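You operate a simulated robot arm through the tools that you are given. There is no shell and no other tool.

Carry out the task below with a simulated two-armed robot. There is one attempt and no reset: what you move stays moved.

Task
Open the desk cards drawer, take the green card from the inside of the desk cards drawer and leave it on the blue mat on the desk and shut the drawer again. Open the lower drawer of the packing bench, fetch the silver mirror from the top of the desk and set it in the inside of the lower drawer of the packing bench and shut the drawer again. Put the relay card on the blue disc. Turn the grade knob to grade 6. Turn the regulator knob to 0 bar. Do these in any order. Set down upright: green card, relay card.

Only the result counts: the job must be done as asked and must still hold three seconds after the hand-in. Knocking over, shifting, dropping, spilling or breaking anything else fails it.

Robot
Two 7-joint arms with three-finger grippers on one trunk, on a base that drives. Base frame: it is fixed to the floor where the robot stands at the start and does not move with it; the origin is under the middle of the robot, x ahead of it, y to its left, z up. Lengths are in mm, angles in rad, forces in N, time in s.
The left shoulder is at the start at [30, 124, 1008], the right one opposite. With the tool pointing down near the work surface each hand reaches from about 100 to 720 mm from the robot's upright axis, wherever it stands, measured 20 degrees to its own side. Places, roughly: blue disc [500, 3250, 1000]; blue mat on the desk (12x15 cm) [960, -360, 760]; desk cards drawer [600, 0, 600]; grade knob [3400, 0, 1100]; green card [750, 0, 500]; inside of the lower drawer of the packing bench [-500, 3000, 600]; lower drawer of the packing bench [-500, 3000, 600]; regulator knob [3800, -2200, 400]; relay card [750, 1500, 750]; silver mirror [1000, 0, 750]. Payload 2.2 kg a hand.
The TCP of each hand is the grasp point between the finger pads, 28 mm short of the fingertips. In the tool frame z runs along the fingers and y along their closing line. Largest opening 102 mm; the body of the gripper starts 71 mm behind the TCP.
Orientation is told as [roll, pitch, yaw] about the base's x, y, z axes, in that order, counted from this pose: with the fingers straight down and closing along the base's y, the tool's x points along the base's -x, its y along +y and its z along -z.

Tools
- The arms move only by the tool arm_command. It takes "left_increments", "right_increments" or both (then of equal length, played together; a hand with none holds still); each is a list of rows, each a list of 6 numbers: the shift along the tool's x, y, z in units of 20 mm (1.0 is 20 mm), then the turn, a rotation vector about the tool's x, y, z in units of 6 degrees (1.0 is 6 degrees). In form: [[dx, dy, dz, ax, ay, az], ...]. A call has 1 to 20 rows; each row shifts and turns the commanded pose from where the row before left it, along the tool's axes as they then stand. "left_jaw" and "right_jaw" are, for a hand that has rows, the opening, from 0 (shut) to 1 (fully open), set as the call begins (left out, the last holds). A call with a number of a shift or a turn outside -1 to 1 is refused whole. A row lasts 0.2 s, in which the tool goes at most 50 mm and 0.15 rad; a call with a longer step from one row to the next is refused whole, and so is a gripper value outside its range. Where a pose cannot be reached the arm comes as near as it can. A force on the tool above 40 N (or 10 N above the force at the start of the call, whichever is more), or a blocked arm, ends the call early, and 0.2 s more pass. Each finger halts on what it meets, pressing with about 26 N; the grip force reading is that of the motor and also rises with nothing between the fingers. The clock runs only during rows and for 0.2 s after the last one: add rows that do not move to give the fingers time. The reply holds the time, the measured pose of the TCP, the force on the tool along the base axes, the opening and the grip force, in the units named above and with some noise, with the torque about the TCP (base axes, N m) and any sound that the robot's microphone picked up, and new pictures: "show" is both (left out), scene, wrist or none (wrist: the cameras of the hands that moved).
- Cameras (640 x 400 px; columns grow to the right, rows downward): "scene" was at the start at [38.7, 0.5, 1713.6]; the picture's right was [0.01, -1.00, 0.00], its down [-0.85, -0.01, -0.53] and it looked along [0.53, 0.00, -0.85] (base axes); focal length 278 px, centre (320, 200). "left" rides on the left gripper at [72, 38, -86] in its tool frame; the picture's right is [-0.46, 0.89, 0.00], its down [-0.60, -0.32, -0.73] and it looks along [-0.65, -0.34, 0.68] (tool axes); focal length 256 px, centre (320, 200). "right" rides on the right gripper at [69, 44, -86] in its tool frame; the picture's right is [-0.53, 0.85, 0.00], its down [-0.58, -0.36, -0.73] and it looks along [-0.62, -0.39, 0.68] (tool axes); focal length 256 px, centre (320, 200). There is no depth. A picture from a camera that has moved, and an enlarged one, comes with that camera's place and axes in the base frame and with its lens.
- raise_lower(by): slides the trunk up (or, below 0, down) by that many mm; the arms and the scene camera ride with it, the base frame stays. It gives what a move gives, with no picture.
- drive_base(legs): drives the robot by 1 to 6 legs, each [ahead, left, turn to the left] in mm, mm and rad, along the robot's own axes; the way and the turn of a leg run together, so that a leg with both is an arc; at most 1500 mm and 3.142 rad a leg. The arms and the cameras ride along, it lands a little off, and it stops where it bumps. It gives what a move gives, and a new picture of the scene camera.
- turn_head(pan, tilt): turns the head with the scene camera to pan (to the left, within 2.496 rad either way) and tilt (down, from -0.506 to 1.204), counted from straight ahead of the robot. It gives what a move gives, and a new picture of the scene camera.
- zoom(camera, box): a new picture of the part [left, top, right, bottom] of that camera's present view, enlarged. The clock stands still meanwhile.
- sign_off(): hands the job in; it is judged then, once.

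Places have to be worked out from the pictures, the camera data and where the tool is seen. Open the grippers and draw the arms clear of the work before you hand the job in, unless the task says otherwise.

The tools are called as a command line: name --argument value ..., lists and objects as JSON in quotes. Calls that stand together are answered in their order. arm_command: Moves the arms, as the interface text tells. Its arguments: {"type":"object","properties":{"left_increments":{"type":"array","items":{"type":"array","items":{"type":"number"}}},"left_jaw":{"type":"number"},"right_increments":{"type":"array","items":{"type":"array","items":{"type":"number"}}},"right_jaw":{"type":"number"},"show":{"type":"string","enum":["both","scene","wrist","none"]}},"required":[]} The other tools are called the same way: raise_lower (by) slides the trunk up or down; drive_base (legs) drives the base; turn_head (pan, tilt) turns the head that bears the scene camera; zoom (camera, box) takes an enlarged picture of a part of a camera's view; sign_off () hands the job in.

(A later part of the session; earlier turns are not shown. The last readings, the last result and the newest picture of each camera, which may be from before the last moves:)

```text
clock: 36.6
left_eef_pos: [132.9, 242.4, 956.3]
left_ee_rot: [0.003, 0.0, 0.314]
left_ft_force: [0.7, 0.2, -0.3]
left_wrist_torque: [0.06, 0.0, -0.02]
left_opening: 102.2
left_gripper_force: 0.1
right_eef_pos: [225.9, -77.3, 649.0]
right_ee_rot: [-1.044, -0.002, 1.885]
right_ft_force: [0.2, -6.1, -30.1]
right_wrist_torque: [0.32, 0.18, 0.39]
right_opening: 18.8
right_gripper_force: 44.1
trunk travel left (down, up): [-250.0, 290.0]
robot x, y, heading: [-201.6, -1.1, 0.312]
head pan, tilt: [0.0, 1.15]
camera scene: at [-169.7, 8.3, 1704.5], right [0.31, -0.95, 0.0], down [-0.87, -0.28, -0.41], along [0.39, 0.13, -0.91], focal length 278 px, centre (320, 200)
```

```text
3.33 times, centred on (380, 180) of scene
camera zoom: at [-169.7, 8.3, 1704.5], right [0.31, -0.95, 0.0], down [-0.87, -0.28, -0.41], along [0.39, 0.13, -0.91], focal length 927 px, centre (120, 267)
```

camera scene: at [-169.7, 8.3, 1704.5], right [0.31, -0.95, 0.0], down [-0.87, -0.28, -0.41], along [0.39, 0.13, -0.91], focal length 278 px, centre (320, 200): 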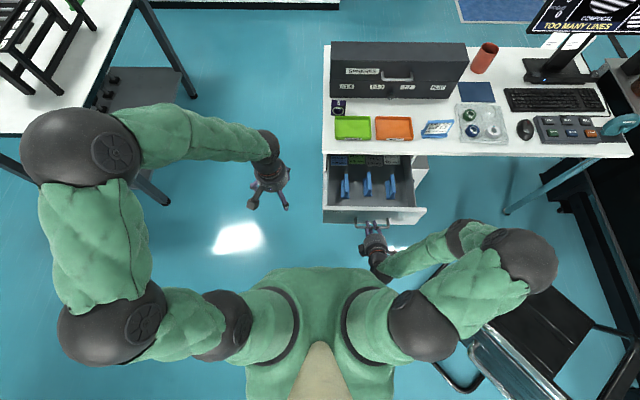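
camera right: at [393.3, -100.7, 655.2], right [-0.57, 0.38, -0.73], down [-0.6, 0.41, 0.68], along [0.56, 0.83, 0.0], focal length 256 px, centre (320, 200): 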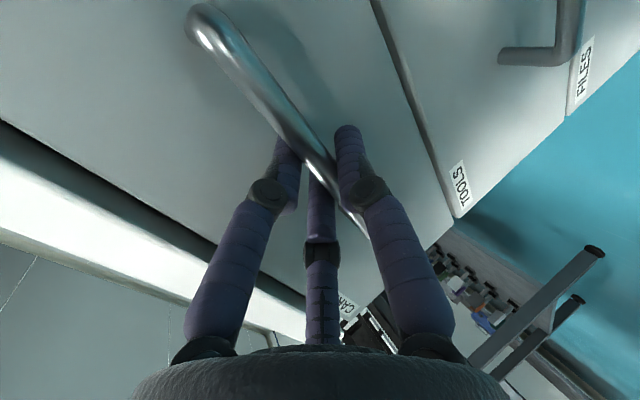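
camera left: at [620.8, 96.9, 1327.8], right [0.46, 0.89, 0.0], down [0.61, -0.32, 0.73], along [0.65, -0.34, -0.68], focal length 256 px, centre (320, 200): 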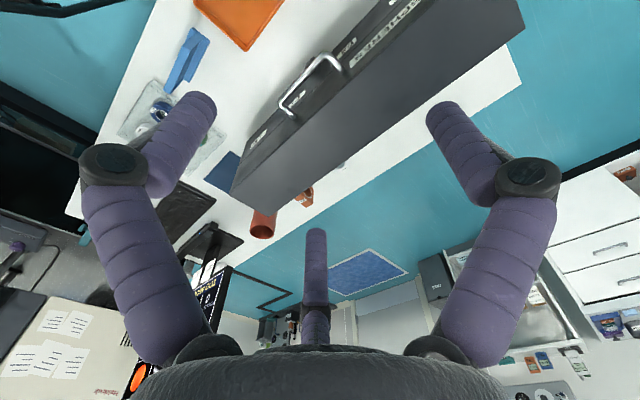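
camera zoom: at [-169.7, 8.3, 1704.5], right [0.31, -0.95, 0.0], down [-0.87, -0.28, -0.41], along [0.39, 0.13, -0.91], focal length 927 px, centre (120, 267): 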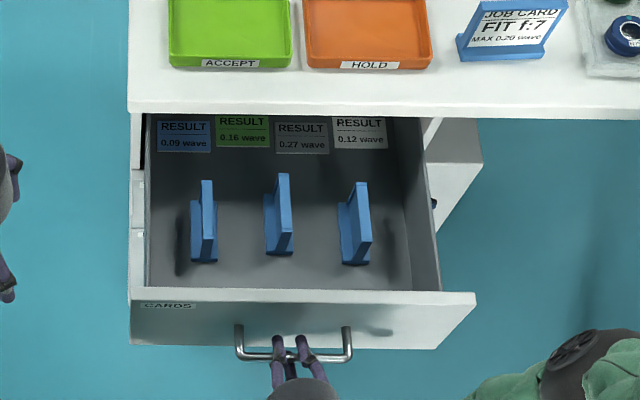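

The drawer holds standing RESULT cards at its back (blue, green, grey, white). They are still close under the desk edge, so I pull 90 mm further by driving the base straight back while holding the bar.

drive_base --legs '[[-90, 2.5, 0]]'

zoom --camera "scene" --box '[310, 80, 450, 200]'

```text
clock: 37.8
left_eef_pos: [46.9, 217.7, 957.5]
left_ee_rot: [-0.001, 0.002, 0.314]
left_ft_force: [-0.3, 0.1, -0.8]
left_wrist_torque: [0.01, 0.03, 0.0]
left_opening: 101.8
left_gripper_force: 0.1
right_eef_pos: [140.5, -103.7, 648.4]
right_ee_rot: [-1.042, 0.0, 1.883]
right_ft_force: [-0.2, -2.1, 0.5]
right_wrist_torque: [0.21, 0.14, 0.22]
right_opening: 18.8
right_gripper_force: 43.9
trunk travel left (down, up): [-250.0, 290.0]
robot x, y, heading: [-282.1, -27.3, 0.315]
head pan, tilt: [0.0, 1.15]
stopped in leg 1: the force on the tool passed its limit at 42 N (the readings are from after the stop); the commanded pose is now the measured one
camera scene: at [-257.6, -16.6, 1704.8], right [0.31, -0.95, 0.0], down [-0.87, -0.28, -0.41], along [0.39, 0.13, -0.91], focal length 278 px, centre (320, 200)
```

scene: 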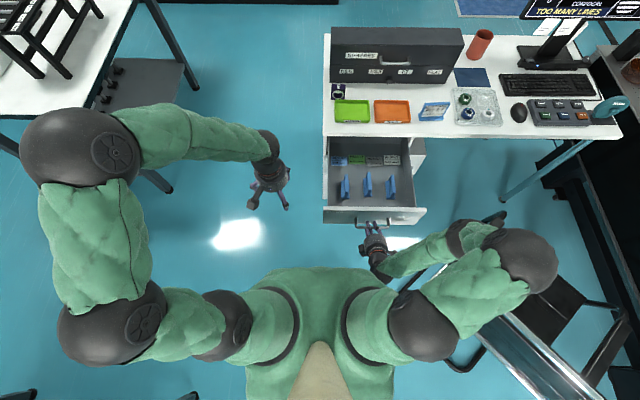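

```text
3.33 times, centred on (380, 140) of scene
camera zoom: at [-257.6, -16.6, 1704.8], right [0.31, -0.95, 0.0], down [-0.87, -0.28, -0.41], along [0.39, 0.13, -0.91], focal length 927 px, centre (120, 400)
```

zoom: 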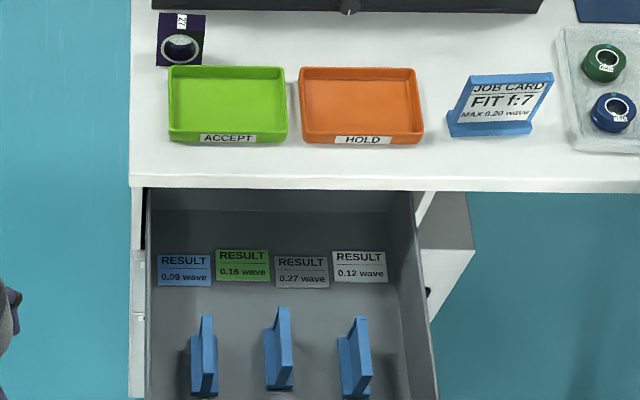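

The drawer is at its stop, and the green card is well clear of the desk edge. I release the bar, back the right hand away and raise it.

arm_command --right_increments '[[0, 0, 0, 0, 0, 0], [0, 0, 0, 0, 0, 0], [0, 0, -1, 0, 0, 0], [0, 0, -1, 0, 0, 0], [0, 0, -1, 0, 0, 0], [0, -0.866, -0.5, 0, 0, 0], [0, -0.866, -0.5, 0, 0, 0], [0, -0.866, -0.5, 0, 0, 0], [0, -0.866, -0.5, 0, 0, 0], [0, -0.866, -0.5, 0, 0, 0], [0, -0.866, -0.5, 0, 0, 0], [0, -0.866, -0.5, 0, 0, 0], [0, -0.866, -0.5, 0, 0, 0]]' --right_jaw 0.65 --show "none"

arm_command --right_increments '[[0, -0.866, -0.5, -1, 0, 0], [0, 0, -0.5, -1, 0, 0], [0, 0, -0.5, -1, 0, 0], [0, 0, -0.5, -1, 0, 0], [0, 0, -0.5, -1, 0, 0], [0, 0, -0.5, -1, 0, 0], [0, -0.5, 0, -1, 0, 0], [0, -0.5, 0, -1, 0, 0], [0, -0.5, 0, -1, 0, 0], [0, -0.5, 0, -1, 0, 0]]' --show "both"

```text
clock: 40.6
left_eef_pos: [45.9, 217.6, 957.5]
left_ee_rot: [-0.001, 0.001, 0.313]
left_ft_force: [0.2, -0.3, 0.3]
left_wrist_torque: [-0.02, -0.01, -0.02]
left_opening: 102.0
left_gripper_force: 0.0
right_eef_pos: [91.8, -116.4, 839.7]
right_ee_rot: [-1.043, -0.001, 1.882]
right_ft_force: [0.0, -0.5, 0.4]
right_wrist_torque: [-0.02, 0.02, -0.04]
right_opening: 66.2
right_gripper_force: 0.0
trunk travel left (down, up): [-250.0, 290.0]
robot x, y, heading: [-285.0, -21.9, 0.314]
head pan, tilt: [0.0, 1.15]
```

```text
clock: 42.8
left_eef_pos: [47.9, 217.3, 956.4]
left_ee_rot: [-0.001, 0.002, 0.313]
left_ft_force: [0.7, -0.1, 0.0]
left_wrist_torque: [0.0, 0.03, 0.0]
left_opening: 101.9
left_gripper_force: 0.0
right_eef_pos: [58.1, -110.3, 866.7]
right_ee_rot: [0.003, 0.0, 1.879]
right_ft_force: [-0.6, 0.3, 0.4]
right_wrist_torque: [-0.01, 0.0, 0.04]
right_opening: 66.3
right_gripper_force: 0.0
right hand out of reach, approached as far as the arm can: row 9, 10
trunk travel left (down, up): [-250.0, 290.0]
robot x, y, heading: [-285.2, -22.6, 0.313]
head pan, tilt: [0.0, 1.15]
camera scene: at [-256.5, -15.6, 1704.6], right [0.31, -0.95, 0.0], down [-0.87, -0.28, -0.41], along [0.39, 0.13, -0.91], focal length 278 px, centre (320, 200)
camera right: at [37.2, -189.4, 952.1], right [-0.97, 0.25, 0.0], down [0.17, 0.66, 0.73], along [0.18, 0.71, -0.68], focal length 256 px, centre (320, 200)
```

scene: 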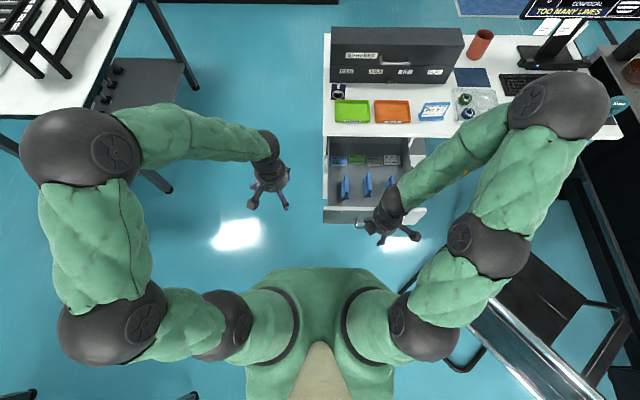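
right: 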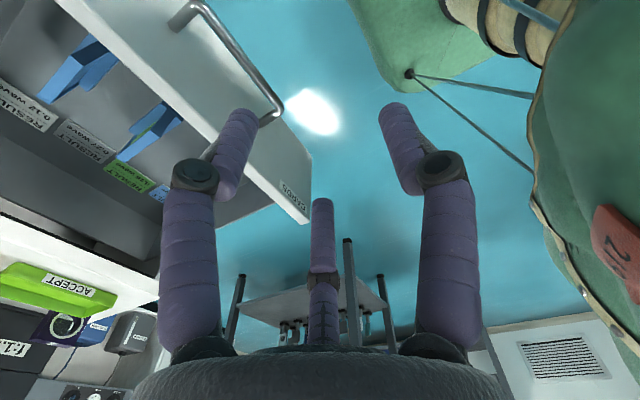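

I bring the right hand forward over the drawer to view the cards from above with the wrist camera.

arm_command --right_increments '[[0, -1, -0.3, 0, 0, 0], [0, -1, -0.3, 0, 0, 0], [0, -1, -0.3, 0, 0, 0], [0, -1, -0.3, 0, 0, 0], [0, -1, -0.3, 0, 0, 0], [0, -1, -0.3, 0, 0, 0], [0, -1, 0, 0, 0, 0], [0, -1, 0, 0, 0, 0], [0, -1, 0, 0, 0, 0], [0, -1, 0, 0, 0, 0], [0, -1, 0, 0, 0, 0], [0, -1, 0, 0, 0, 0]]' --show "both"

zoom --camera "scene" --box '[325, 135, 425, 200]'

```text
clock: 45.4
left_eef_pos: [46.9, 217.0, 957.7]
left_ee_rot: [0.0, 0.0, 0.313]
left_ft_force: [-0.6, 0.0, 0.3]
left_wrist_torque: [-0.02, 0.0, -0.03]
left_opening: 102.0
left_gripper_force: 0.1
right_eef_pos: [74.7, -93.5, 848.3]
right_ee_rot: [0.002, -0.001, 1.882]
right_ft_force: [-0.2, 0.9, -0.8]
right_wrist_torque: [0.0, -0.01, 0.03]
right_opening: 66.3
right_gripper_force: 0.0
right hand out of reach, approached as far as the arm can: row 1, 2, 3, 4, 5, 6, 7, 8, 9, 10, 11, 12
trunk travel left (down, up): [-250.0, 290.0]
robot x, y, heading: [-285.9, -26.8, 0.308]
head pan, tilt: [0.0, 1.15]
camera scene: at [-257.3, -16.1, 1704.6], right [0.31, -0.95, 0.0], down [-0.87, -0.28, -0.41], along [0.39, 0.13, -0.91], focal length 278 px, centre (320, 200)
camera right: at [55.5, -171.5, 935.1], right [-0.97, 0.25, 0.0], down [0.17, 0.66, 0.73], along [0.18, 0.71, -0.68], focal length 256 px, centre (320, 200)
```

scene: 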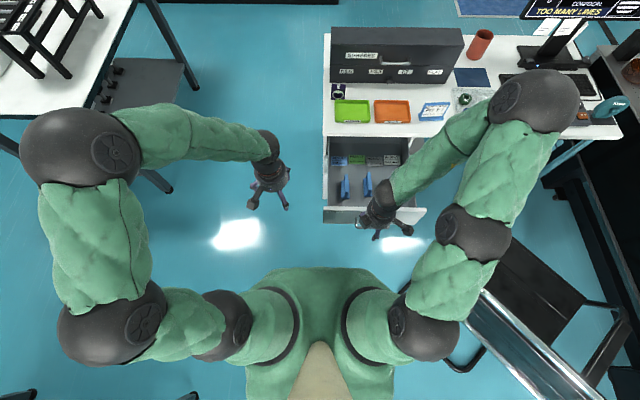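
right: 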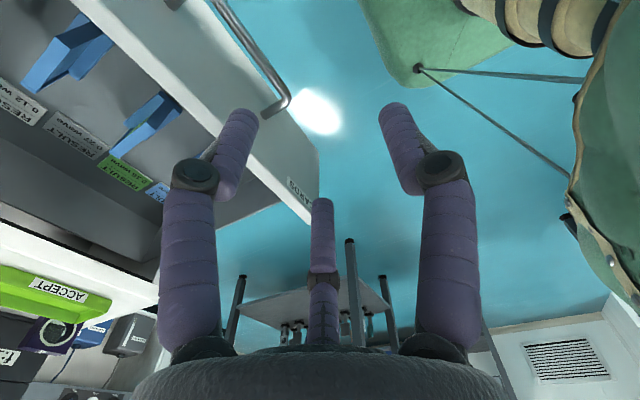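

```text
6.15 times, centred on (375, 168) of scene
camera zoom: at [-257.3, -16.1, 1704.6], right [0.31, -0.95, 0.0], down [-0.87, -0.28, -0.41], along [0.39, 0.13, -0.91], focal length 1711 px, centre (-18, 400)
```

zoom: 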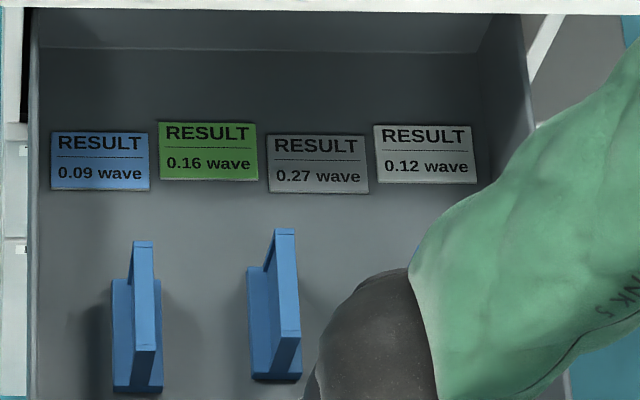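

The right arm is stuck in a bad branch, so I'll need to unwind it. First I zoom its wrist view to see whether the cards lie flat or stand.

zoom --camera "right" --box '[0, 20, 200, 220]'

arm_command --right_increments '[[0, 0, 0, 0, 0, 0]]' --show "none"

```text
2.00 times, centred on (100, 120) of right
camera zoom: at [55.5, -171.5, 935.1], right [-0.97, 0.25, 0.0], down [0.17, 0.66, 0.73], along [0.18, 0.71, -0.68], focal length 512 px, centre (760, 360)
```

zoom: 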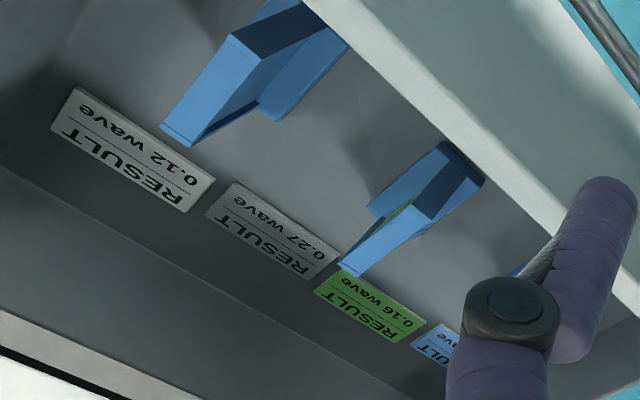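

```text
clock: 45.8
left_eef_pos: [45.9, 217.6, 956.8]
left_ee_rot: [-0.001, 0.0, 0.314]
left_ft_force: [-1.0, 1.0, 0.4]
left_wrist_torque: [0.03, 0.0, 0.01]
left_opening: 102.1
left_gripper_force: 0.1
right_eef_pos: [76.5, -92.0, 849.0]
right_ee_rot: [0.002, 0.002, 1.878]
right_ft_force: [0.5, -0.4, 0.0]
right_wrist_torque: [-0.02, -0.04, 0.03]
right_opening: 66.4
right_gripper_force: 0.2
trunk travel left (down, up): [-250.0, 290.0]
robot x, y, heading: [-282.4, -26.8, 0.316]
head pan, tilt: [0.0, 1.15]
```

The cards lie flat, but one blue stand also shows something green on its face, so I need a closer look. I unwind the right hand by turning it back 90° about its axis.

arm_command --right_increments '[[0, 0, 0, 0, 0, 1], [0, 0, 0, 0, 0, 1], [0, 0, 0, 0, 0, 1], [0, 0, 0, 0, 0, 1], [0, 0, 0, 0, 0, 1], [0, 0, 0, 0, 0, 1], [0, 0, 0, 0, 0, 1], [0, 0, 0, 0, 0, 1], [0, 0, 0, 0, 0, 1], [0, 0, 0, 0, 0, 1], [0, 0, 0, 0, 0, 1], [0, 0, 0, 0, 0, 1], [0, 0, 0, 0, 0, 1], [0, 0, 0, 0, 0, 1], [0, 0, 0, 0, 0, 1]]' --show "both"

```text
clock: 49.0
left_eef_pos: [47.5, 217.4, 957.2]
left_ee_rot: [0.0, -0.001, 0.312]
left_ft_force: [0.0, -0.5, -0.3]
left_wrist_torque: [0.0, -0.01, 0.01]
left_opening: 101.7
left_gripper_force: 0.2
right_eef_pos: [76.3, -92.9, 849.9]
right_ee_rot: [0.001, 0.005, 0.308]
right_ft_force: [0.6, -0.4, 0.1]
right_wrist_torque: [-0.03, 0.04, -0.02]
right_opening: 66.3
right_gripper_force: 0.1
trunk travel left (down, up): [-250.0, 290.0]
robot x, y, heading: [-285.5, -23.4, 0.311]
head pan, tilt: [0.0, 1.15]
camera scene: at [-257.5, -16.2, 1704.6], right [0.31, -0.95, 0.0], down [-0.87, -0.28, -0.41], along [0.39, 0.13, -0.91], focal length 278 px, centre (320, 200)
camera right: at [-2.1, -73.0, 936.6], right [0.25, 0.97, 0.0], down [0.66, -0.17, 0.73], along [0.7, -0.19, -0.69], focal length 256 px, centre (320, 200)
```

scene: 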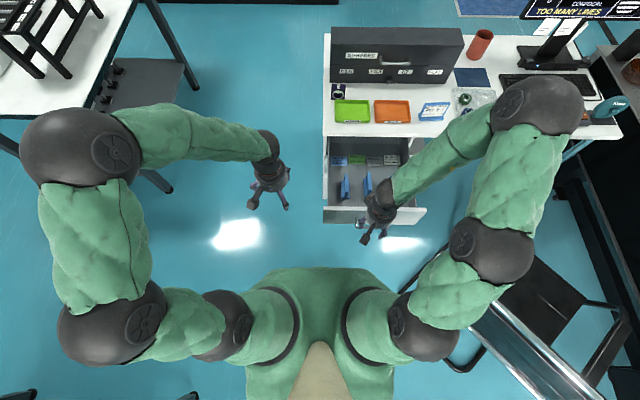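
right: 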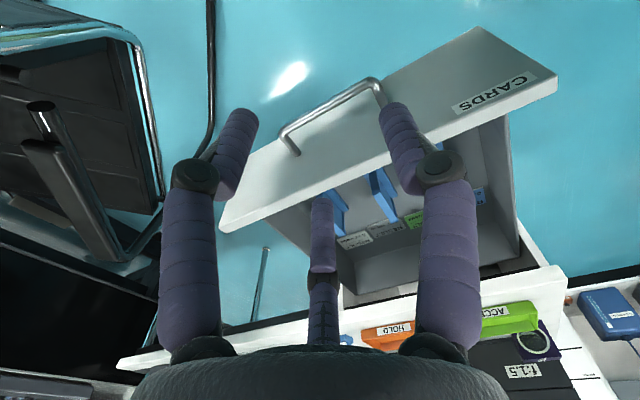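

The hand unwound. I lift it and move it forward to restore the normal elbow.

arm_command --right_increments '[[0, -0.5, -1, 0, 0, 0], [0, -0.5, -1, 0, 0, 0], [0, -0.5, -1, 0, 0, 0], [0, -0.5, -1, 0, 0, 0], [0, -0.5, -1, 0, 0, 0], [0, -0.5, -1, 0, 0, 0], [-0.5, -0.5, -1, 0, 0, 0], [-0.5, -0.5, -1, 0, 0, 0], [-0.5, -0.5, -0.5, 0, 0, 0], [-0.5, -0.5, 0, 0, 0, 0]]' --show "scene"

```text
clock: 51.2
left_eef_pos: [46.3, 217.5, 956.2]
left_ee_rot: [0.001, -0.001, 0.314]
left_ft_force: [-0.5, 0.1, 0.1]
left_wrist_torque: [-0.01, 0.0, 0.03]
left_opening: 101.9
left_gripper_force: 0.0
right_eef_pos: [145.7, -176.2, 1019.9]
right_ee_rot: [-0.001, 0.005, 0.311]
right_ft_force: [0.3, 1.1, -0.1]
right_wrist_torque: [0.02, 0.0, 0.02]
right_opening: 66.3
right_gripper_force: 0.0
trunk travel left (down, up): [-250.0, 290.0]
robot x, y, heading: [-285.5, -27.5, 0.311]
head pan, tilt: [0.0, 1.15]
camera scene: at [-257.1, -16.4, 1704.6], right [0.31, -0.95, 0.0], down [-0.87, -0.28, -0.41], along [0.39, 0.13, -0.91], focal length 278 px, centre (320, 200)
```

scene: 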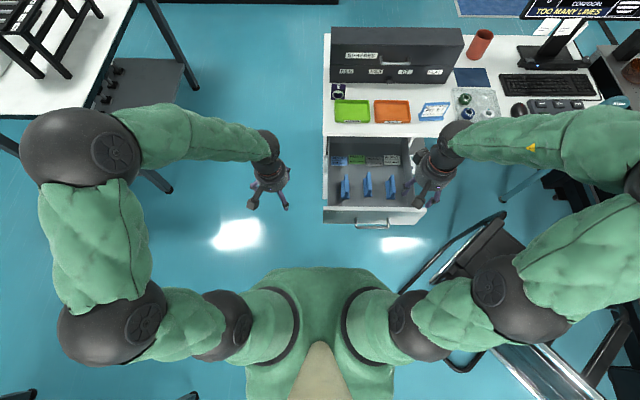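

The arm is back in its normal posture. I move it forward and left at height, for a wrist view of the drawer contents.

arm_command --right_increments '[[-1, 0.6, 0, 0, 0, 0], [-1, 0.6, 0, 0, 0, 0], [-1, 0.6, 0, 0, 0, 0], [-1, 0.6, 0, 0, 0, 0], [-1, 0.6, 0.5, 0, 0, 0], [-1, 0.6, 0.5, 0, 0, 0], [-1, 0.6, 0.5, 0, 0, 0], [-1, 0.6, 0.5, 0, 0, 0]]' --show "wrist"

zoom --camera "right" --box '[200, 0, 440, 150]'

```text
clock: 53.0
left_eef_pos: [48.6, 217.3, 957.8]
left_ee_rot: [-0.001, 0.002, 0.313]
left_ft_force: [0.6, -0.4, 1.1]
left_wrist_torque: [-0.03, -0.04, 0.0]
left_opening: 102.0
left_gripper_force: 0.1
right_eef_pos: [268.9, -35.4, 979.7]
right_ee_rot: [0.001, 0.007, 0.31]
right_ft_force: [-0.3, -0.1, 0.3]
right_wrist_torque: [0.03, -0.02, 0.0]
right_opening: 66.2
right_gripper_force: 0.0
trunk travel left (down, up): [-250.0, 290.0]
robot x, y, heading: [-288.5, -22.2, 0.312]
head pan, tilt: [0.0, 1.15]
camera right: at [190.5, -15.5, 1066.5], right [0.25, 0.97, 0.0], down [0.66, -0.17, 0.73], along [0.7, -0.18, -0.69], focal length 256 px, centre (320, 200)
```

right: 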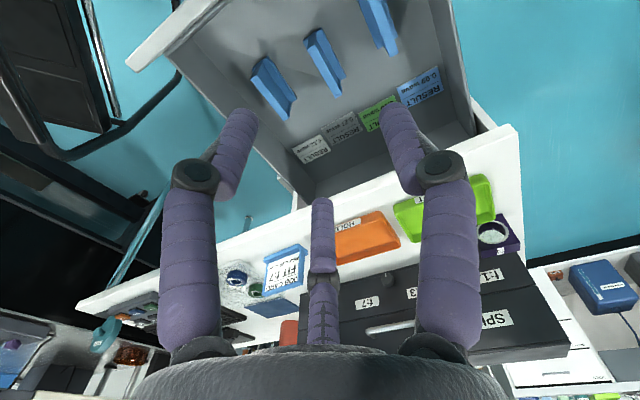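

```text
2.67 times, centred on (320, 75) of right
camera zoom: at [190.5, -15.5, 1066.5], right [0.25, 0.97, 0.0], down [0.66, -0.17, 0.73], along [0.7, -0.18, -0.69], focal length 683 px, centre (320, 533)
```

zoom: 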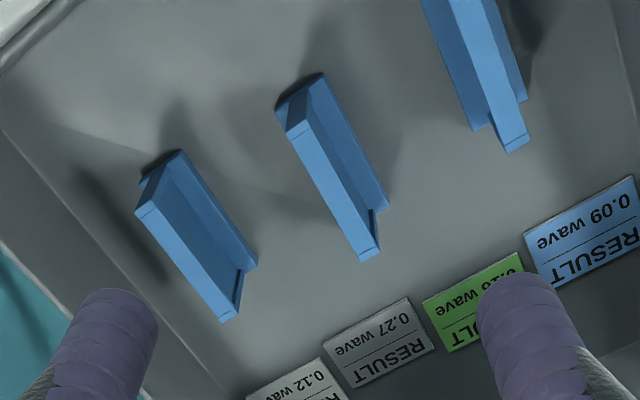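

I check the faces of the blue stands from the right side to be sure which item is the green card.

arm_command --right_increments '[[0.5, -1, 0, 0, 0, -1], [0.5, -1, 0, 0, 0, -1], [0.5, -1, 0, 0, 0, -1], [0.5, -1, 0, 0, 0, -1], [0.5, -0.7, 0, 0, 0, -1], [0, -0.7, 0, 0, 0, -1], [0, -0.7, 0, 0, 0, -1], [0, 0, 0, 0, 0, -1], [0, 0, 0, 0, 0, -1], [0, 0, 0, 0, 0, -1]]' --show "wrist"

zoom --camera "right" --box '[120, 0, 420, 190]'

```text
clock: 55.2
left_eef_pos: [46.7, 217.7, 956.7]
left_ee_rot: [0.001, 0.0, 0.314]
left_ft_force: [-0.5, 0.4, 0.4]
left_wrist_torque: [0.01, -0.02, 0.0]
left_opening: 102.1
left_gripper_force: 0.0
right_eef_pos: [155.9, -100.5, 858.6]
right_ee_rot: [0.003, 0.004, 1.2]
right_ft_force: [-1.1, 0.3, 0.1]
right_wrist_torque: [0.0, -0.02, -0.02]
right_opening: 66.1
right_gripper_force: 0.0
right hand out of reach, approached as far as the arm can: row 3, 4, 5, 6, 7, 8, 9, 10
trunk travel left (down, up): [-250.0, 290.0]
robot x, y, heading: [-285.4, -24.1, 0.318]
head pan, tilt: [0.0, 1.15]
camera right: at [89.6, -149.8, 945.4], right [-0.6, 0.8, 0.0], down [0.55, 0.41, 0.73], along [0.59, 0.43, -0.69], focal length 256 px, centre (320, 200)
```

right: 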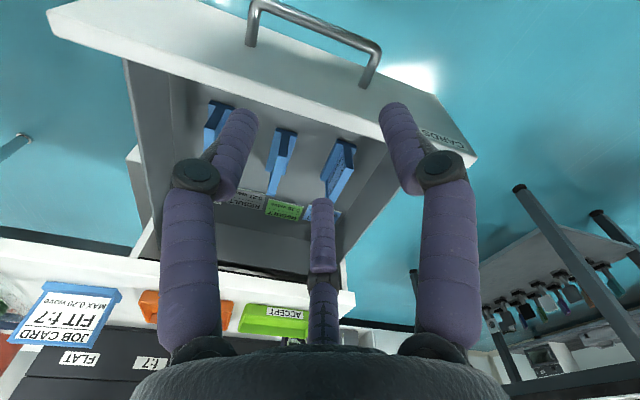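

```text
2.11 times, centred on (270, 95) of right
camera zoom: at [89.6, -149.8, 945.4], right [-0.6, 0.8, 0.0], down [0.55, 0.41, 0.73], along [0.59, 0.43, -0.69], focal length 539 px, centre (425, 421)
```

zoom: 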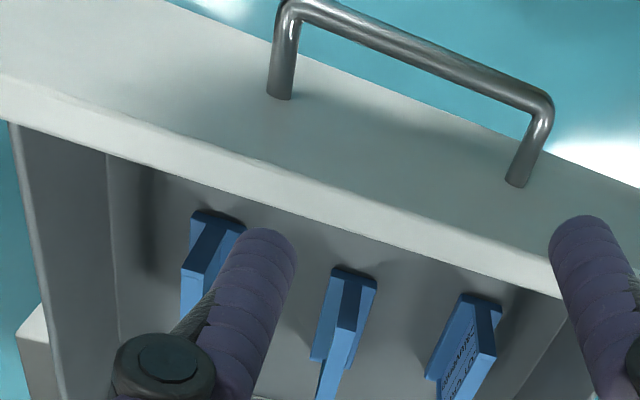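

I zoom on the stands from this viewpoint.

zoom --camera "right" --box '[190, 90, 370, 220]'

zoom --camera "right" --box '[300, 130, 370, 180]'

```text
3.08 times, centred on (280, 155) of right
camera zoom: at [89.6, -149.8, 945.4], right [-0.6, 0.8, 0.0], down [0.55, 0.41, 0.73], along [0.59, 0.43, -0.69], focal length 788 px, centre (443, 338)
```

zoom: 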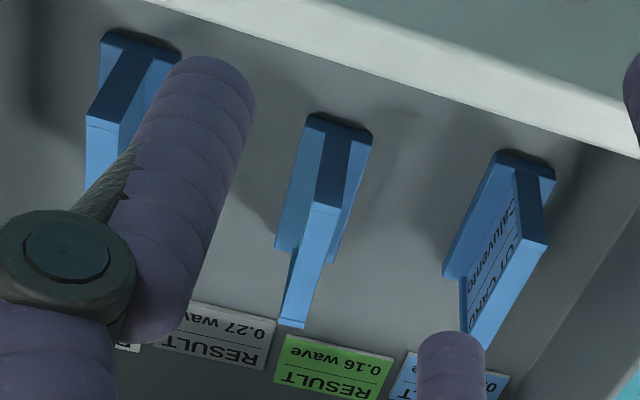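

```text
8.00 times, centred on (335, 155) of right
camera zoom: at [89.6, -149.8, 945.4], right [-0.6, 0.8, 0.0], down [0.55, 0.41, 0.73], along [0.59, 0.43, -0.69], focal length 2048 px, centre (200, 560)
```

zoom: 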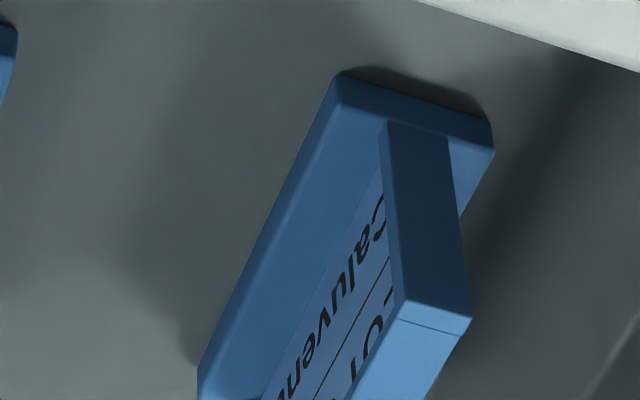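

The stands are LOT CARDs, their faces turned to the right, and one seemed green; I must see those faces. I unwind the hand again (turn back, then up and out).

arm_command --right_increments '[[0, 0, 0, 0, 0, 1], [0, 0, 0, 0, 0, 1], [0, 0, 0, 0, 0, 1], [0, 0, 0, 0, 0, 1], [0, 0, 0, 0, 0, 1], [0, 0, 0, 0, 0, 1], [0, 0, 0, 0, 0, 1], [0, 0, 0, 0, 0, 1], [0, 0, 0, 0, 0, 0.5], [0, -0.5, -1, 0, 0, 0], [0, -0.5, -1, 0, 0, 0], [0, -0.5, -1, 0, 0, 0], [0, -0.5, -1, 0, 0, 0], [0, -0.5, -1, 0, 0, 0], [0, -0.5, -1, 0, 0, 0], [0, -0.5, -1, 0, 0, 0], [0, -0.5, -0.5, 0, 0, 0], [0, -0.5, 0, 0, 0, 0], [0, -0.5, 0, 0, 0, 0]]' --show "scene"

```text
clock: 59.2
left_eef_pos: [47.9, 217.4, 956.9]
left_ee_rot: [-0.001, -0.001, 0.314]
left_ft_force: [-0.2, 0.7, 0.7]
left_wrist_torque: [-0.01, -0.02, -0.01]
left_opening: 102.0
left_gripper_force: 0.0
right_eef_pos: [186.1, -197.5, 1010.0]
right_ee_rot: [-0.002, 0.004, 0.308]
right_ft_force: [0.3, -0.1, 0.5]
right_wrist_torque: [0.02, 0.02, -0.01]
right_opening: 66.4
right_gripper_force: 0.1
trunk travel left (down, up): [-250.0, 290.0]
robot x, y, heading: [-285.7, -24.9, 0.312]
head pan, tilt: [0.0, 1.15]
camera scene: at [-257.5, -16.4, 1704.6], right [0.31, -0.95, 0.0], down [-0.87, -0.28, -0.41], along [0.39, 0.13, -0.91], focal length 278 px, centre (320, 200)
```

scene: 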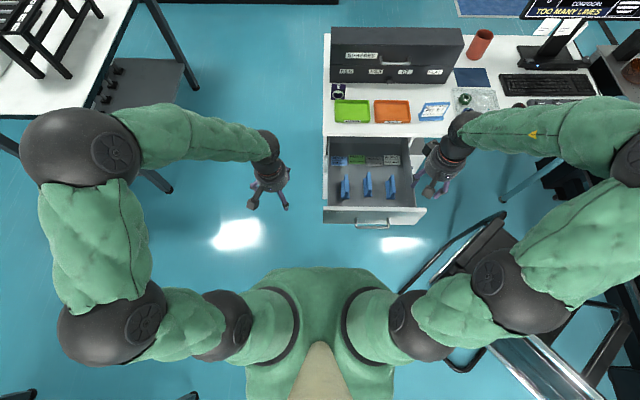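

Now I tilt the hand so its camera looks left and down into the drawer from its right side.

arm_command --right_increments '[[-0.5, -0.3, 0, -1, 0, 0], [-0.5, -0.3, 0, -1, 0, 0], [-0.5, 0, 0, -1, 0, 0], [-0.5, 0, 0, -1, 0, 0], [-0.5, 0, 0, -1, 0, 0], [-0.5, 0, 0, -1, 0, 0], [0, 0, 0, -1, 0, 0], [0, 0, 0, -1, 0, 0], [0, 0, 0, -1, 0, 0], [0, 0, 0, -1, 0, 0], [0, 0, 0, -1, 0, 0]]' --show "both"

```text
clock: 61.6
left_eef_pos: [47.1, 216.9, 957.3]
left_ee_rot: [0.0, 0.0, 0.314]
left_ft_force: [0.7, 0.9, -0.1]
left_wrist_torque: [0.0, -0.02, 0.01]
left_opening: 102.3
left_gripper_force: 0.0
right_eef_pos: [183.2, -193.4, 994.7]
right_ee_rot: [0.049, 0.004, 0.308]
right_ft_force: [-0.1, -0.4, -0.2]
right_wrist_torque: [0.01, -0.01, 0.01]
right_opening: 66.3
right_gripper_force: 0.0
right hand out of reach, approached as far as the arm can: row 1, 2, 3, 4, 5, 6, 7, 8, 9, 10, 11
trunk travel left (down, up): [-250.0, 290.0]
robot x, y, heading: [-279.9, -24.4, 0.308]
head pan, tilt: [0.0, 1.15]
camera scene: at [-257.4, -16.2, 1704.6], right [0.31, -0.95, 0.0], down [-0.87, -0.28, -0.41], along [0.39, 0.13, -0.91], focal length 278 px, centre (320, 200)
camera right: at [105.9, -177.0, 1083.5], right [0.25, 0.97, 0.04], down [0.67, -0.2, 0.71], along [0.69, -0.15, -0.7], focal length 256 px, centre (320, 200)
```

scene: 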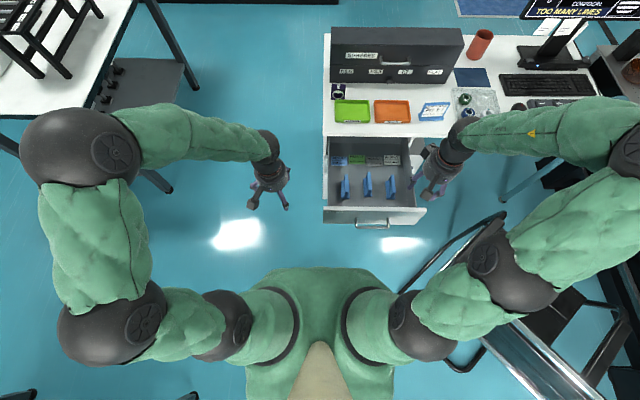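
right: 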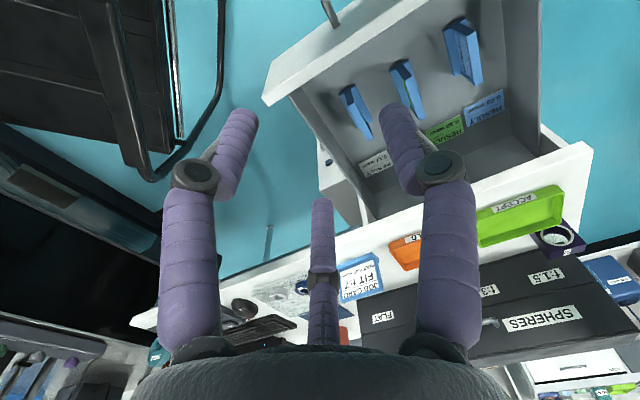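

That tilt isn't available. The earlier −90° turn did work from this place, so I repeat it to look left into the drawer.

arm_command --right_increments '[[0, 0, -0.5, 0, 0, -1], [0, 0, -0.5, 0, 0, -1], [0, 0, -0.5, 0, 0, -1], [0, 0, -0.5, 0, 0, -1], [0, 0, 0, 0, 0, -1], [0, 0, 0, 0, 0, -1], [0, 0, 0, 0, 0, -1], [0, 0, 0, 0, 0, -1], [0, 0, 0, 0, 0, -1], [0, 0, 0, 0, 0, -1], [0, 0, 0, 0, 0, -1], [0, 0, 0, 0, 0, -1], [0, 0, 0, 0, 0, -1], [0, 0, 0, 0, 0, -1], [0, 0, 0, 0, 0, -1]]' --show "both"

zoom --camera "right" --box '[120, 40, 360, 190]'

```text
clock: 64.8
left_eef_pos: [47.5, 216.7, 956.8]
left_ee_rot: [0.0, 0.0, 0.313]
left_ft_force: [-0.2, -0.9, 0.2]
left_wrist_torque: [0.01, 0.0, 0.01]
left_opening: 102.0
left_gripper_force: 0.0
right_eef_pos: [89.5, -144.8, 901.8]
right_ee_rot: [0.035, -0.034, 1.145]
right_ft_force: [0.2, -0.5, 0.0]
right_wrist_torque: [0.01, 0.02, -0.02]
right_opening: 66.5
right_gripper_force: 0.1
right hand out of reach, approached as far as the arm can: row 1, 2, 3, 4, 5, 6, 7, 8, 9, 10, 11, 12, 13, 14, 15
trunk travel left (down, up): [-250.0, 290.0]
robot x, y, heading: [-289.4, -22.9, 0.315]
head pan, tilt: [0.0, 1.15]
camera scene: at [-257.5, -16.2, 1704.6], right [0.31, -0.95, 0.0], down [-0.87, -0.28, -0.41], along [0.39, 0.13, -0.91], focal length 278 px, centre (320, 200)
camera right: at [22.9, -194.6, 986.8], right [-0.55, 0.83, 0.05], down [0.58, 0.34, 0.74], along [0.6, 0.43, -0.67], focal length 256 px, centre (320, 200)
```

scene: 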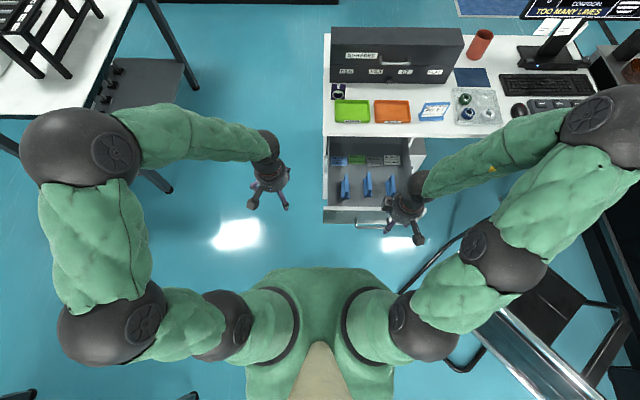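
right: 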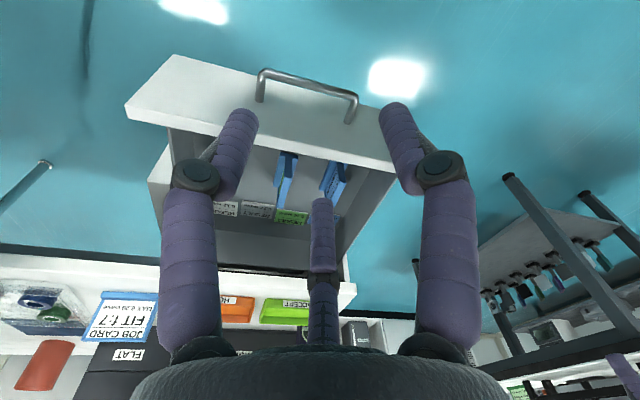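

```text
2.67 times, centred on (240, 115) of right
camera zoom: at [22.9, -194.6, 986.8], right [-0.55, 0.83, 0.05], down [0.58, 0.34, 0.74], along [0.6, 0.43, -0.67], focal length 683 px, centre (533, 427)
```

zoom: 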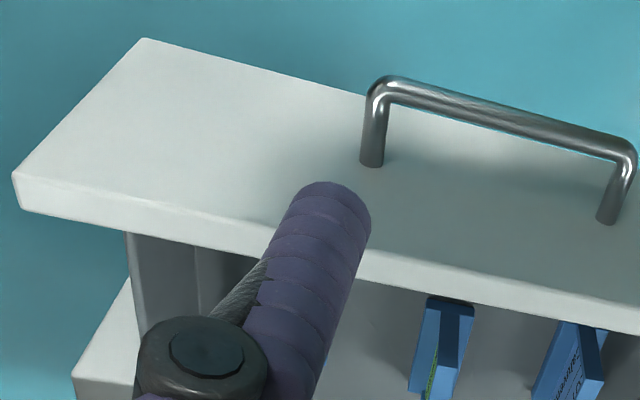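

The middle stand does have a green face. I zoom further on both stands.

zoom --camera "right" --box '[265, 145, 365, 225]'

zoom --camera "right" --box '[268, 150, 308, 180]'

```text
5.00 times, centred on (315, 185) of right
camera zoom: at [22.9, -194.6, 986.8], right [-0.55, 0.83, 0.05], down [0.58, 0.34, 0.74], along [0.6, 0.43, -0.67], focal length 1280 px, centre (345, 275)
```

zoom: 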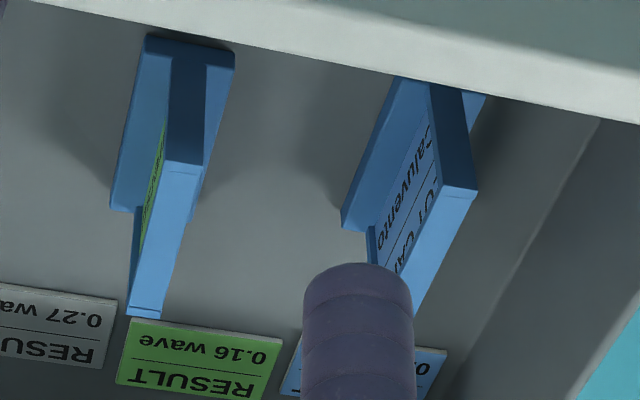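

```text
13.33 times, centred on (288, 165) of right
camera zoom: at [22.9, -194.6, 986.8], right [-0.55, 0.83, 0.05], down [0.58, 0.34, 0.74], along [0.6, 0.43, -0.67], focal length 3413 px, centre (747, 667)
```

zoom: 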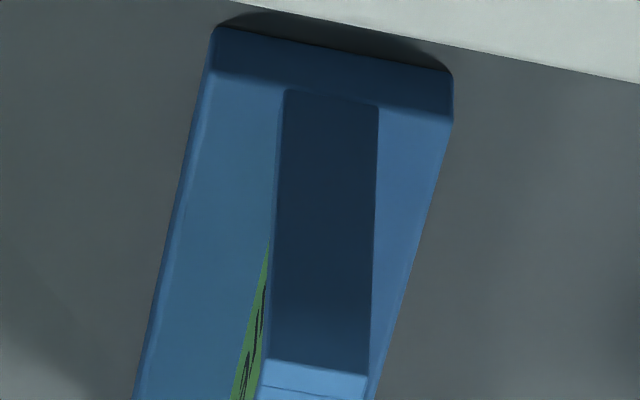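

The middle stand is a green-faced LOT CARD, and there is a flat green RESULT slip as well. To judge which is meant, I look at the relay card on the white table for its type.

turn_head --pan 0.66 --tilt 0.5

zoom --camera "scene" --box '[220, 100, 420, 260]'

```text
clock: 65.9
left_eef_pos: [46.6, 217.7, 956.2]
left_ee_rot: [0.001, 0.0, 0.315]
left_ft_force: [-0.7, 0.7, -1.1]
left_wrist_torque: [-0.01, 0.01, 0.01]
left_opening: 102.0
left_gripper_force: 0.1
right_eef_pos: [90.1, -145.6, 902.3]
right_ee_rot: [0.035, -0.035, 1.145]
right_ft_force: [0.2, 0.6, -0.6]
right_wrist_torque: [-0.01, 0.0, 0.03]
right_opening: 66.3
right_gripper_force: 0.0
trunk travel left (down, up): [-250.0, 290.0]
robot x, y, heading: [-287.3, -28.2, 0.307]
head pan, tilt: [0.66, 0.499]
camera scene: at [-262.8, 40.6, 1755.4], right [0.83, -0.56, 0.0], down [-0.27, -0.4, -0.88], along [0.49, 0.72, -0.48], focal length 278 px, centre (320, 200)
```

scene: 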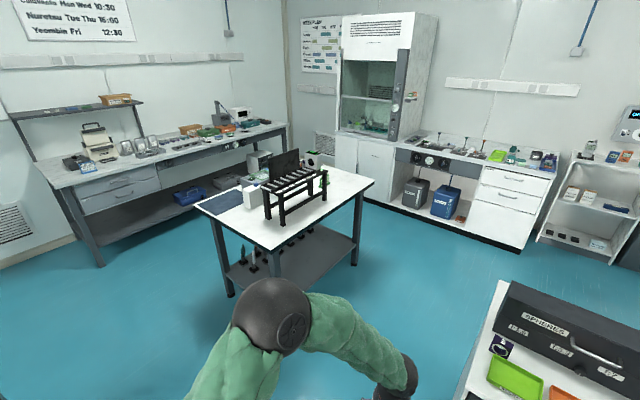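

```text
2.50 times, centred on (320, 180) of scene
camera zoom: at [-262.8, 40.6, 1755.4], right [0.83, -0.56, 0.0], down [-0.27, -0.4, -0.88], along [0.49, 0.72, -0.48], focal length 695 px, centre (320, 250)
```

zoom: 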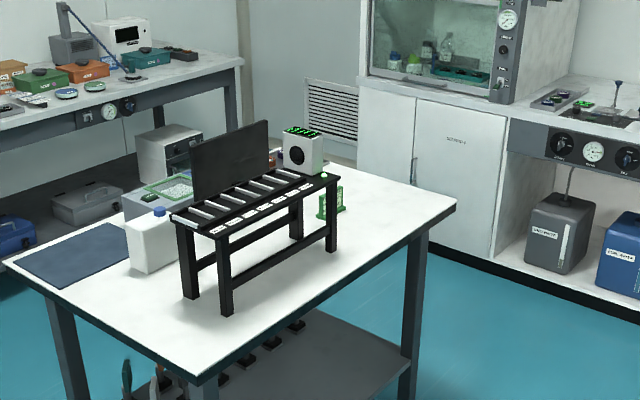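

A green-framed standing card is visible beyond the rack on the table; I zoom in.

zoom --camera "scene" --box '[295, 160, 345, 200]'

zoom --camera "scene" --box '[40, 80, 300, 210]'

zoom --camera "scene" --box '[230, 140, 340, 220]'

```text
10.00 times, centred on (320, 180) of scene
camera zoom: at [-262.8, 40.6, 1755.4], right [0.83, -0.56, 0.0], down [-0.27, -0.4, -0.88], along [0.49, 0.72, -0.48], focal length 2781 px, centre (320, 400)
```

zoom: 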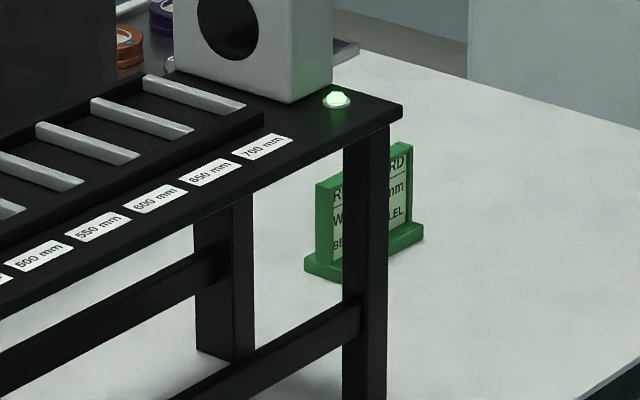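

```text
2.46 times, centred on (170, 145) of scene
camera zoom: at [-262.8, 40.6, 1755.4], right [0.83, -0.56, 0.0], down [-0.27, -0.4, -0.88], along [0.49, 0.72, -0.48], focal length 684 px, centre (689, 335)
```

zoom: 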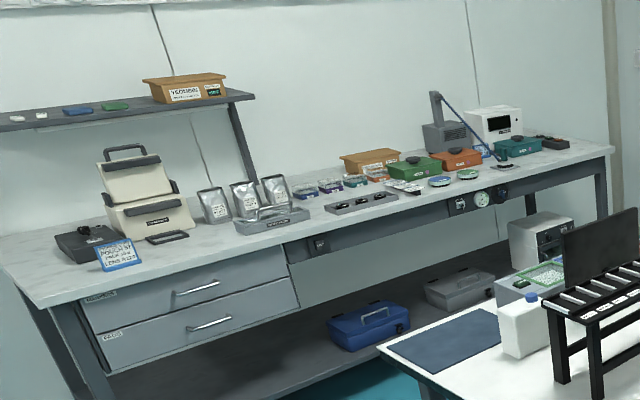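

```text
5.00 times, centred on (285, 180) of scene
camera zoom: at [-262.8, 40.6, 1755.4], right [0.83, -0.56, 0.0], down [-0.27, -0.4, -0.88], along [0.49, 0.72, -0.48], focal length 1390 px, centre (495, 300)
```

zoom: 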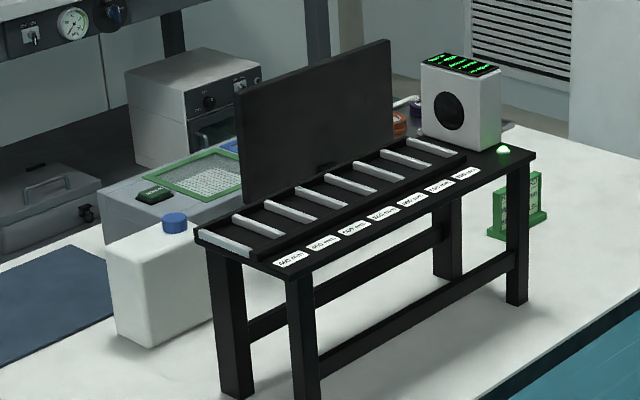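

The relay card is a standing card in a green frame. Whether "green card" means the green-faced stand (≈(665, 49) when closed) or the flat slip (≈(795, 134)) needs a better look, so I unwind the right arm through the tilted posture used before.

arm_command --right_increments '[[0, 0, 0, 0, 0, -1], [0, 0, 0, 0, 0, -1], [0, 0, 0, 0, 0, -1], [0, 0, 0, 0, 0, -1], [0, 0, 0, 0, 0, -1], [0, 0, 0, 0, 0, -1], [0, 0, 0, 0, 0, -1], [0, 0, 0, 1, 0, 0], [0, 0, 0, 1, 0, 0], [0, 0, 0, 1, 0, 0], [0, 0, 0, 1, 0, 0], [0, 0, 0, 1, 0, 0], [0, 0, 0, 1, 0, 0], [0, 0, 0, 1, 0, 0], [0, 0, 0, 1, 0, 0], [0, 0, 0, 1, 0, 0], [0, 0, 0, 1, 0, 0]]' --show "none"

turn_head --pan 0.0 --tilt 1.15

```text
clock: 69.5
left_eef_pos: [46.8, 218.0, 957.0]
left_ee_rot: [-0.001, 0.001, 0.31]
left_ft_force: [0.7, 0.4, 0.0]
left_wrist_torque: [-0.01, 0.0, -0.01]
left_opening: 102.0
left_gripper_force: 0.0
right_eef_pos: [89.4, -144.4, 901.5]
right_ee_rot: [-1.014, -0.035, 1.144]
right_ft_force: [-0.8, -0.4, -0.8]
right_wrist_torque: [-0.01, 0.01, 0.0]
right_opening: 66.5
right_gripper_force: 0.1
right hand out of reach, approached as far as the arm can: row 1, 2, 3, 4, 5, 6, 7
trunk travel left (down, up): [-250.0, 290.0]
robot x, y, heading: [-284.2, -24.3, 0.311]
head pan, tilt: [0.66, 0.499]
```

```text
clock: 70.5
left_eef_pos: [47.6, 218.8, 957.5]
left_ee_rot: [0.001, 0.001, 0.312]
left_ft_force: [-0.8, 0.5, 0.1]
left_wrist_torque: [0.0, -0.01, 0.02]
left_opening: 101.8
left_gripper_force: 0.1
right_eef_pos: [88.7, -144.6, 901.7]
right_ee_rot: [-1.01, -0.032, 1.145]
right_ft_force: [-0.1, -0.2, -0.4]
right_wrist_torque: [0.02, -0.04, -0.01]
right_opening: 66.4
right_gripper_force: 0.1
trunk travel left (down, up): [-250.0, 290.0]
robot x, y, heading: [-288.9, -26.4, 0.316]
head pan, tilt: [0.0, 1.15]
camera scene: at [-257.4, -16.1, 1704.7], right [0.31, -0.95, 0.0], down [-0.87, -0.28, -0.41], along [0.39, 0.13, -0.91], focal length 278 px, centre (320, 200)
```

scene: 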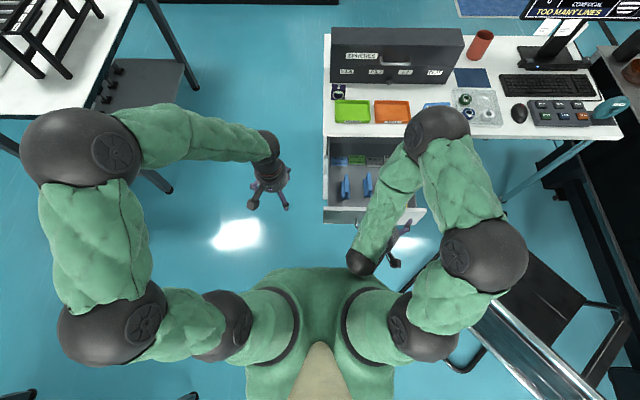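

The elbow is folded forward. I rotate the tilted hand about the vertical back to the drawer-facing yaw while lifting it outward, to recover the earlier posture.

arm_command --right_increments '[[0.3, -0.6, -0.35, 0, -0.866, -0.5], [0.3, -0.6, -0.35, 0, -0.866, -0.5], [0.3, -0.6, -0.35, 0, -0.866, -0.5], [0.3, -0.6, -0.35, 0, -0.866, -0.5], [0.3, -0.6, -0.35, 0, -0.866, -0.5], [0.3, -0.6, -0.35, 0, -0.866, -0.5], [0.3, -0.6, -0.35, 0, -0.866, -0.5], [0.5, -0.6, 0.6, 0, 0, 0], [0.5, -0.6, 0.6, 0, 0, 0], [0.5, -0.6, 0.6, 0, 0, 0], [0.5, -0.6, 0.6, 0, 0, 0], [0.5, -0.6, 0.6, 0, 0, 0]]' --show "scene"

```text
clock: 73.1
left_eef_pos: [46.5, 216.0, 958.2]
left_ee_rot: [0.001, 0.0, 0.312]
left_ft_force: [-0.2, 0.3, -0.2]
left_wrist_torque: [-0.01, 0.03, -0.02]
left_opening: 101.9
left_gripper_force: 0.1
right_eef_pos: [180.3, -214.9, 1014.9]
right_ee_rot: [-1.044, -0.049, 1.879]
right_ft_force: [-0.1, 0.2, -0.5]
right_wrist_torque: [0.0, -0.02, 0.01]
right_opening: 66.5
right_gripper_force: 0.0
trunk travel left (down, up): [-250.0, 290.0]
robot x, y, heading: [-286.5, -24.0, 0.317]
head pan, tilt: [0.0, 1.15]
camera scene: at [-257.1, -16.2, 1704.6], right [0.31, -0.95, 0.0], down [-0.87, -0.28, -0.41], along [0.39, 0.13, -0.91], focal length 278 px, centre (320, 200)
```

scene: 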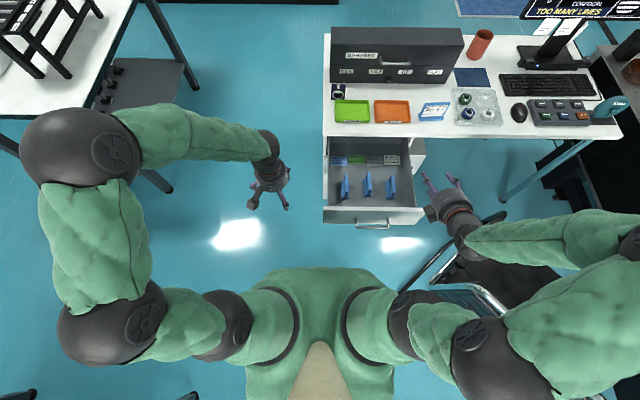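

Posture recovered. Now I bring the hand vertical again so that its camera looks left and down at the stands.

arm_command --right_increments '[[0, 0, 0, -1, 0, 0], [0, 0, 0, -1, 0, 0], [0, 0, 0, -1, 0, 0], [0, 0, 0, -1, 0, 0], [0, 0, 0, -1, 0, 0], [0, 0, 0, -1, 0, 0], [0, 0, 0, -1, 0, 0], [0, 0, 0, -1, 0, 0], [0, 0, 0, -1, 0, 0], [0, 0, 0, -1, 0, 0]]' --show "wrist"

zoom --camera "right" --box '[80, 20, 400, 220]'

```text
clock: 75.3
left_eef_pos: [48.0, 216.4, 956.9]
left_ee_rot: [-0.001, 0.002, 0.313]
left_ft_force: [-0.4, -0.3, 0.4]
left_wrist_torque: [0.0, -0.01, 0.02]
left_opening: 102.0
left_gripper_force: 0.1
right_eef_pos: [179.8, -213.4, 1015.7]
right_ee_rot: [0.007, -0.048, 1.88]
right_ft_force: [0.3, -0.2, -0.1]
right_wrist_torque: [0.0, 0.01, 0.02]
right_opening: 66.2
right_gripper_force: 0.1
trunk travel left (down, up): [-250.0, 290.0]
robot x, y, heading: [-283.4, -25.3, 0.312]
head pan, tilt: [0.0, 1.15]
camera right: at [161.5, -297.3, 1098.9], right [-0.97, 0.25, 0.03], down [0.19, 0.63, 0.76], along [0.17, 0.74, -0.65], focal length 256 px, centre (320, 200)
```

right: 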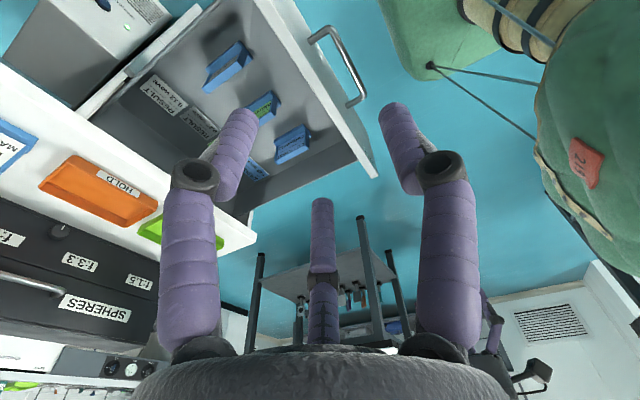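

```text
2.00 times, centred on (240, 120) of right
camera zoom: at [161.5, -297.3, 1098.9], right [-0.97, 0.25, 0.03], down [0.19, 0.63, 0.76], along [0.17, 0.74, -0.65], focal length 512 px, centre (480, 360)
```

zoom: 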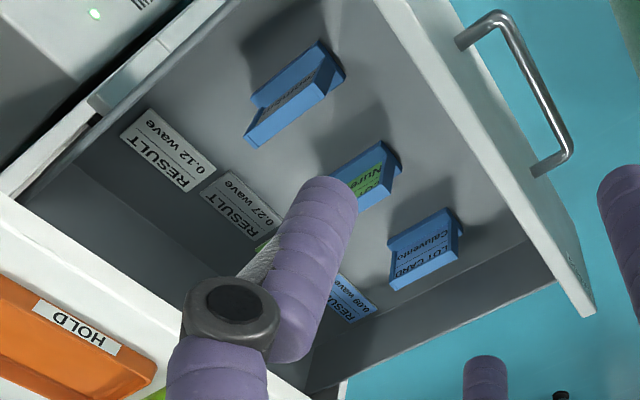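

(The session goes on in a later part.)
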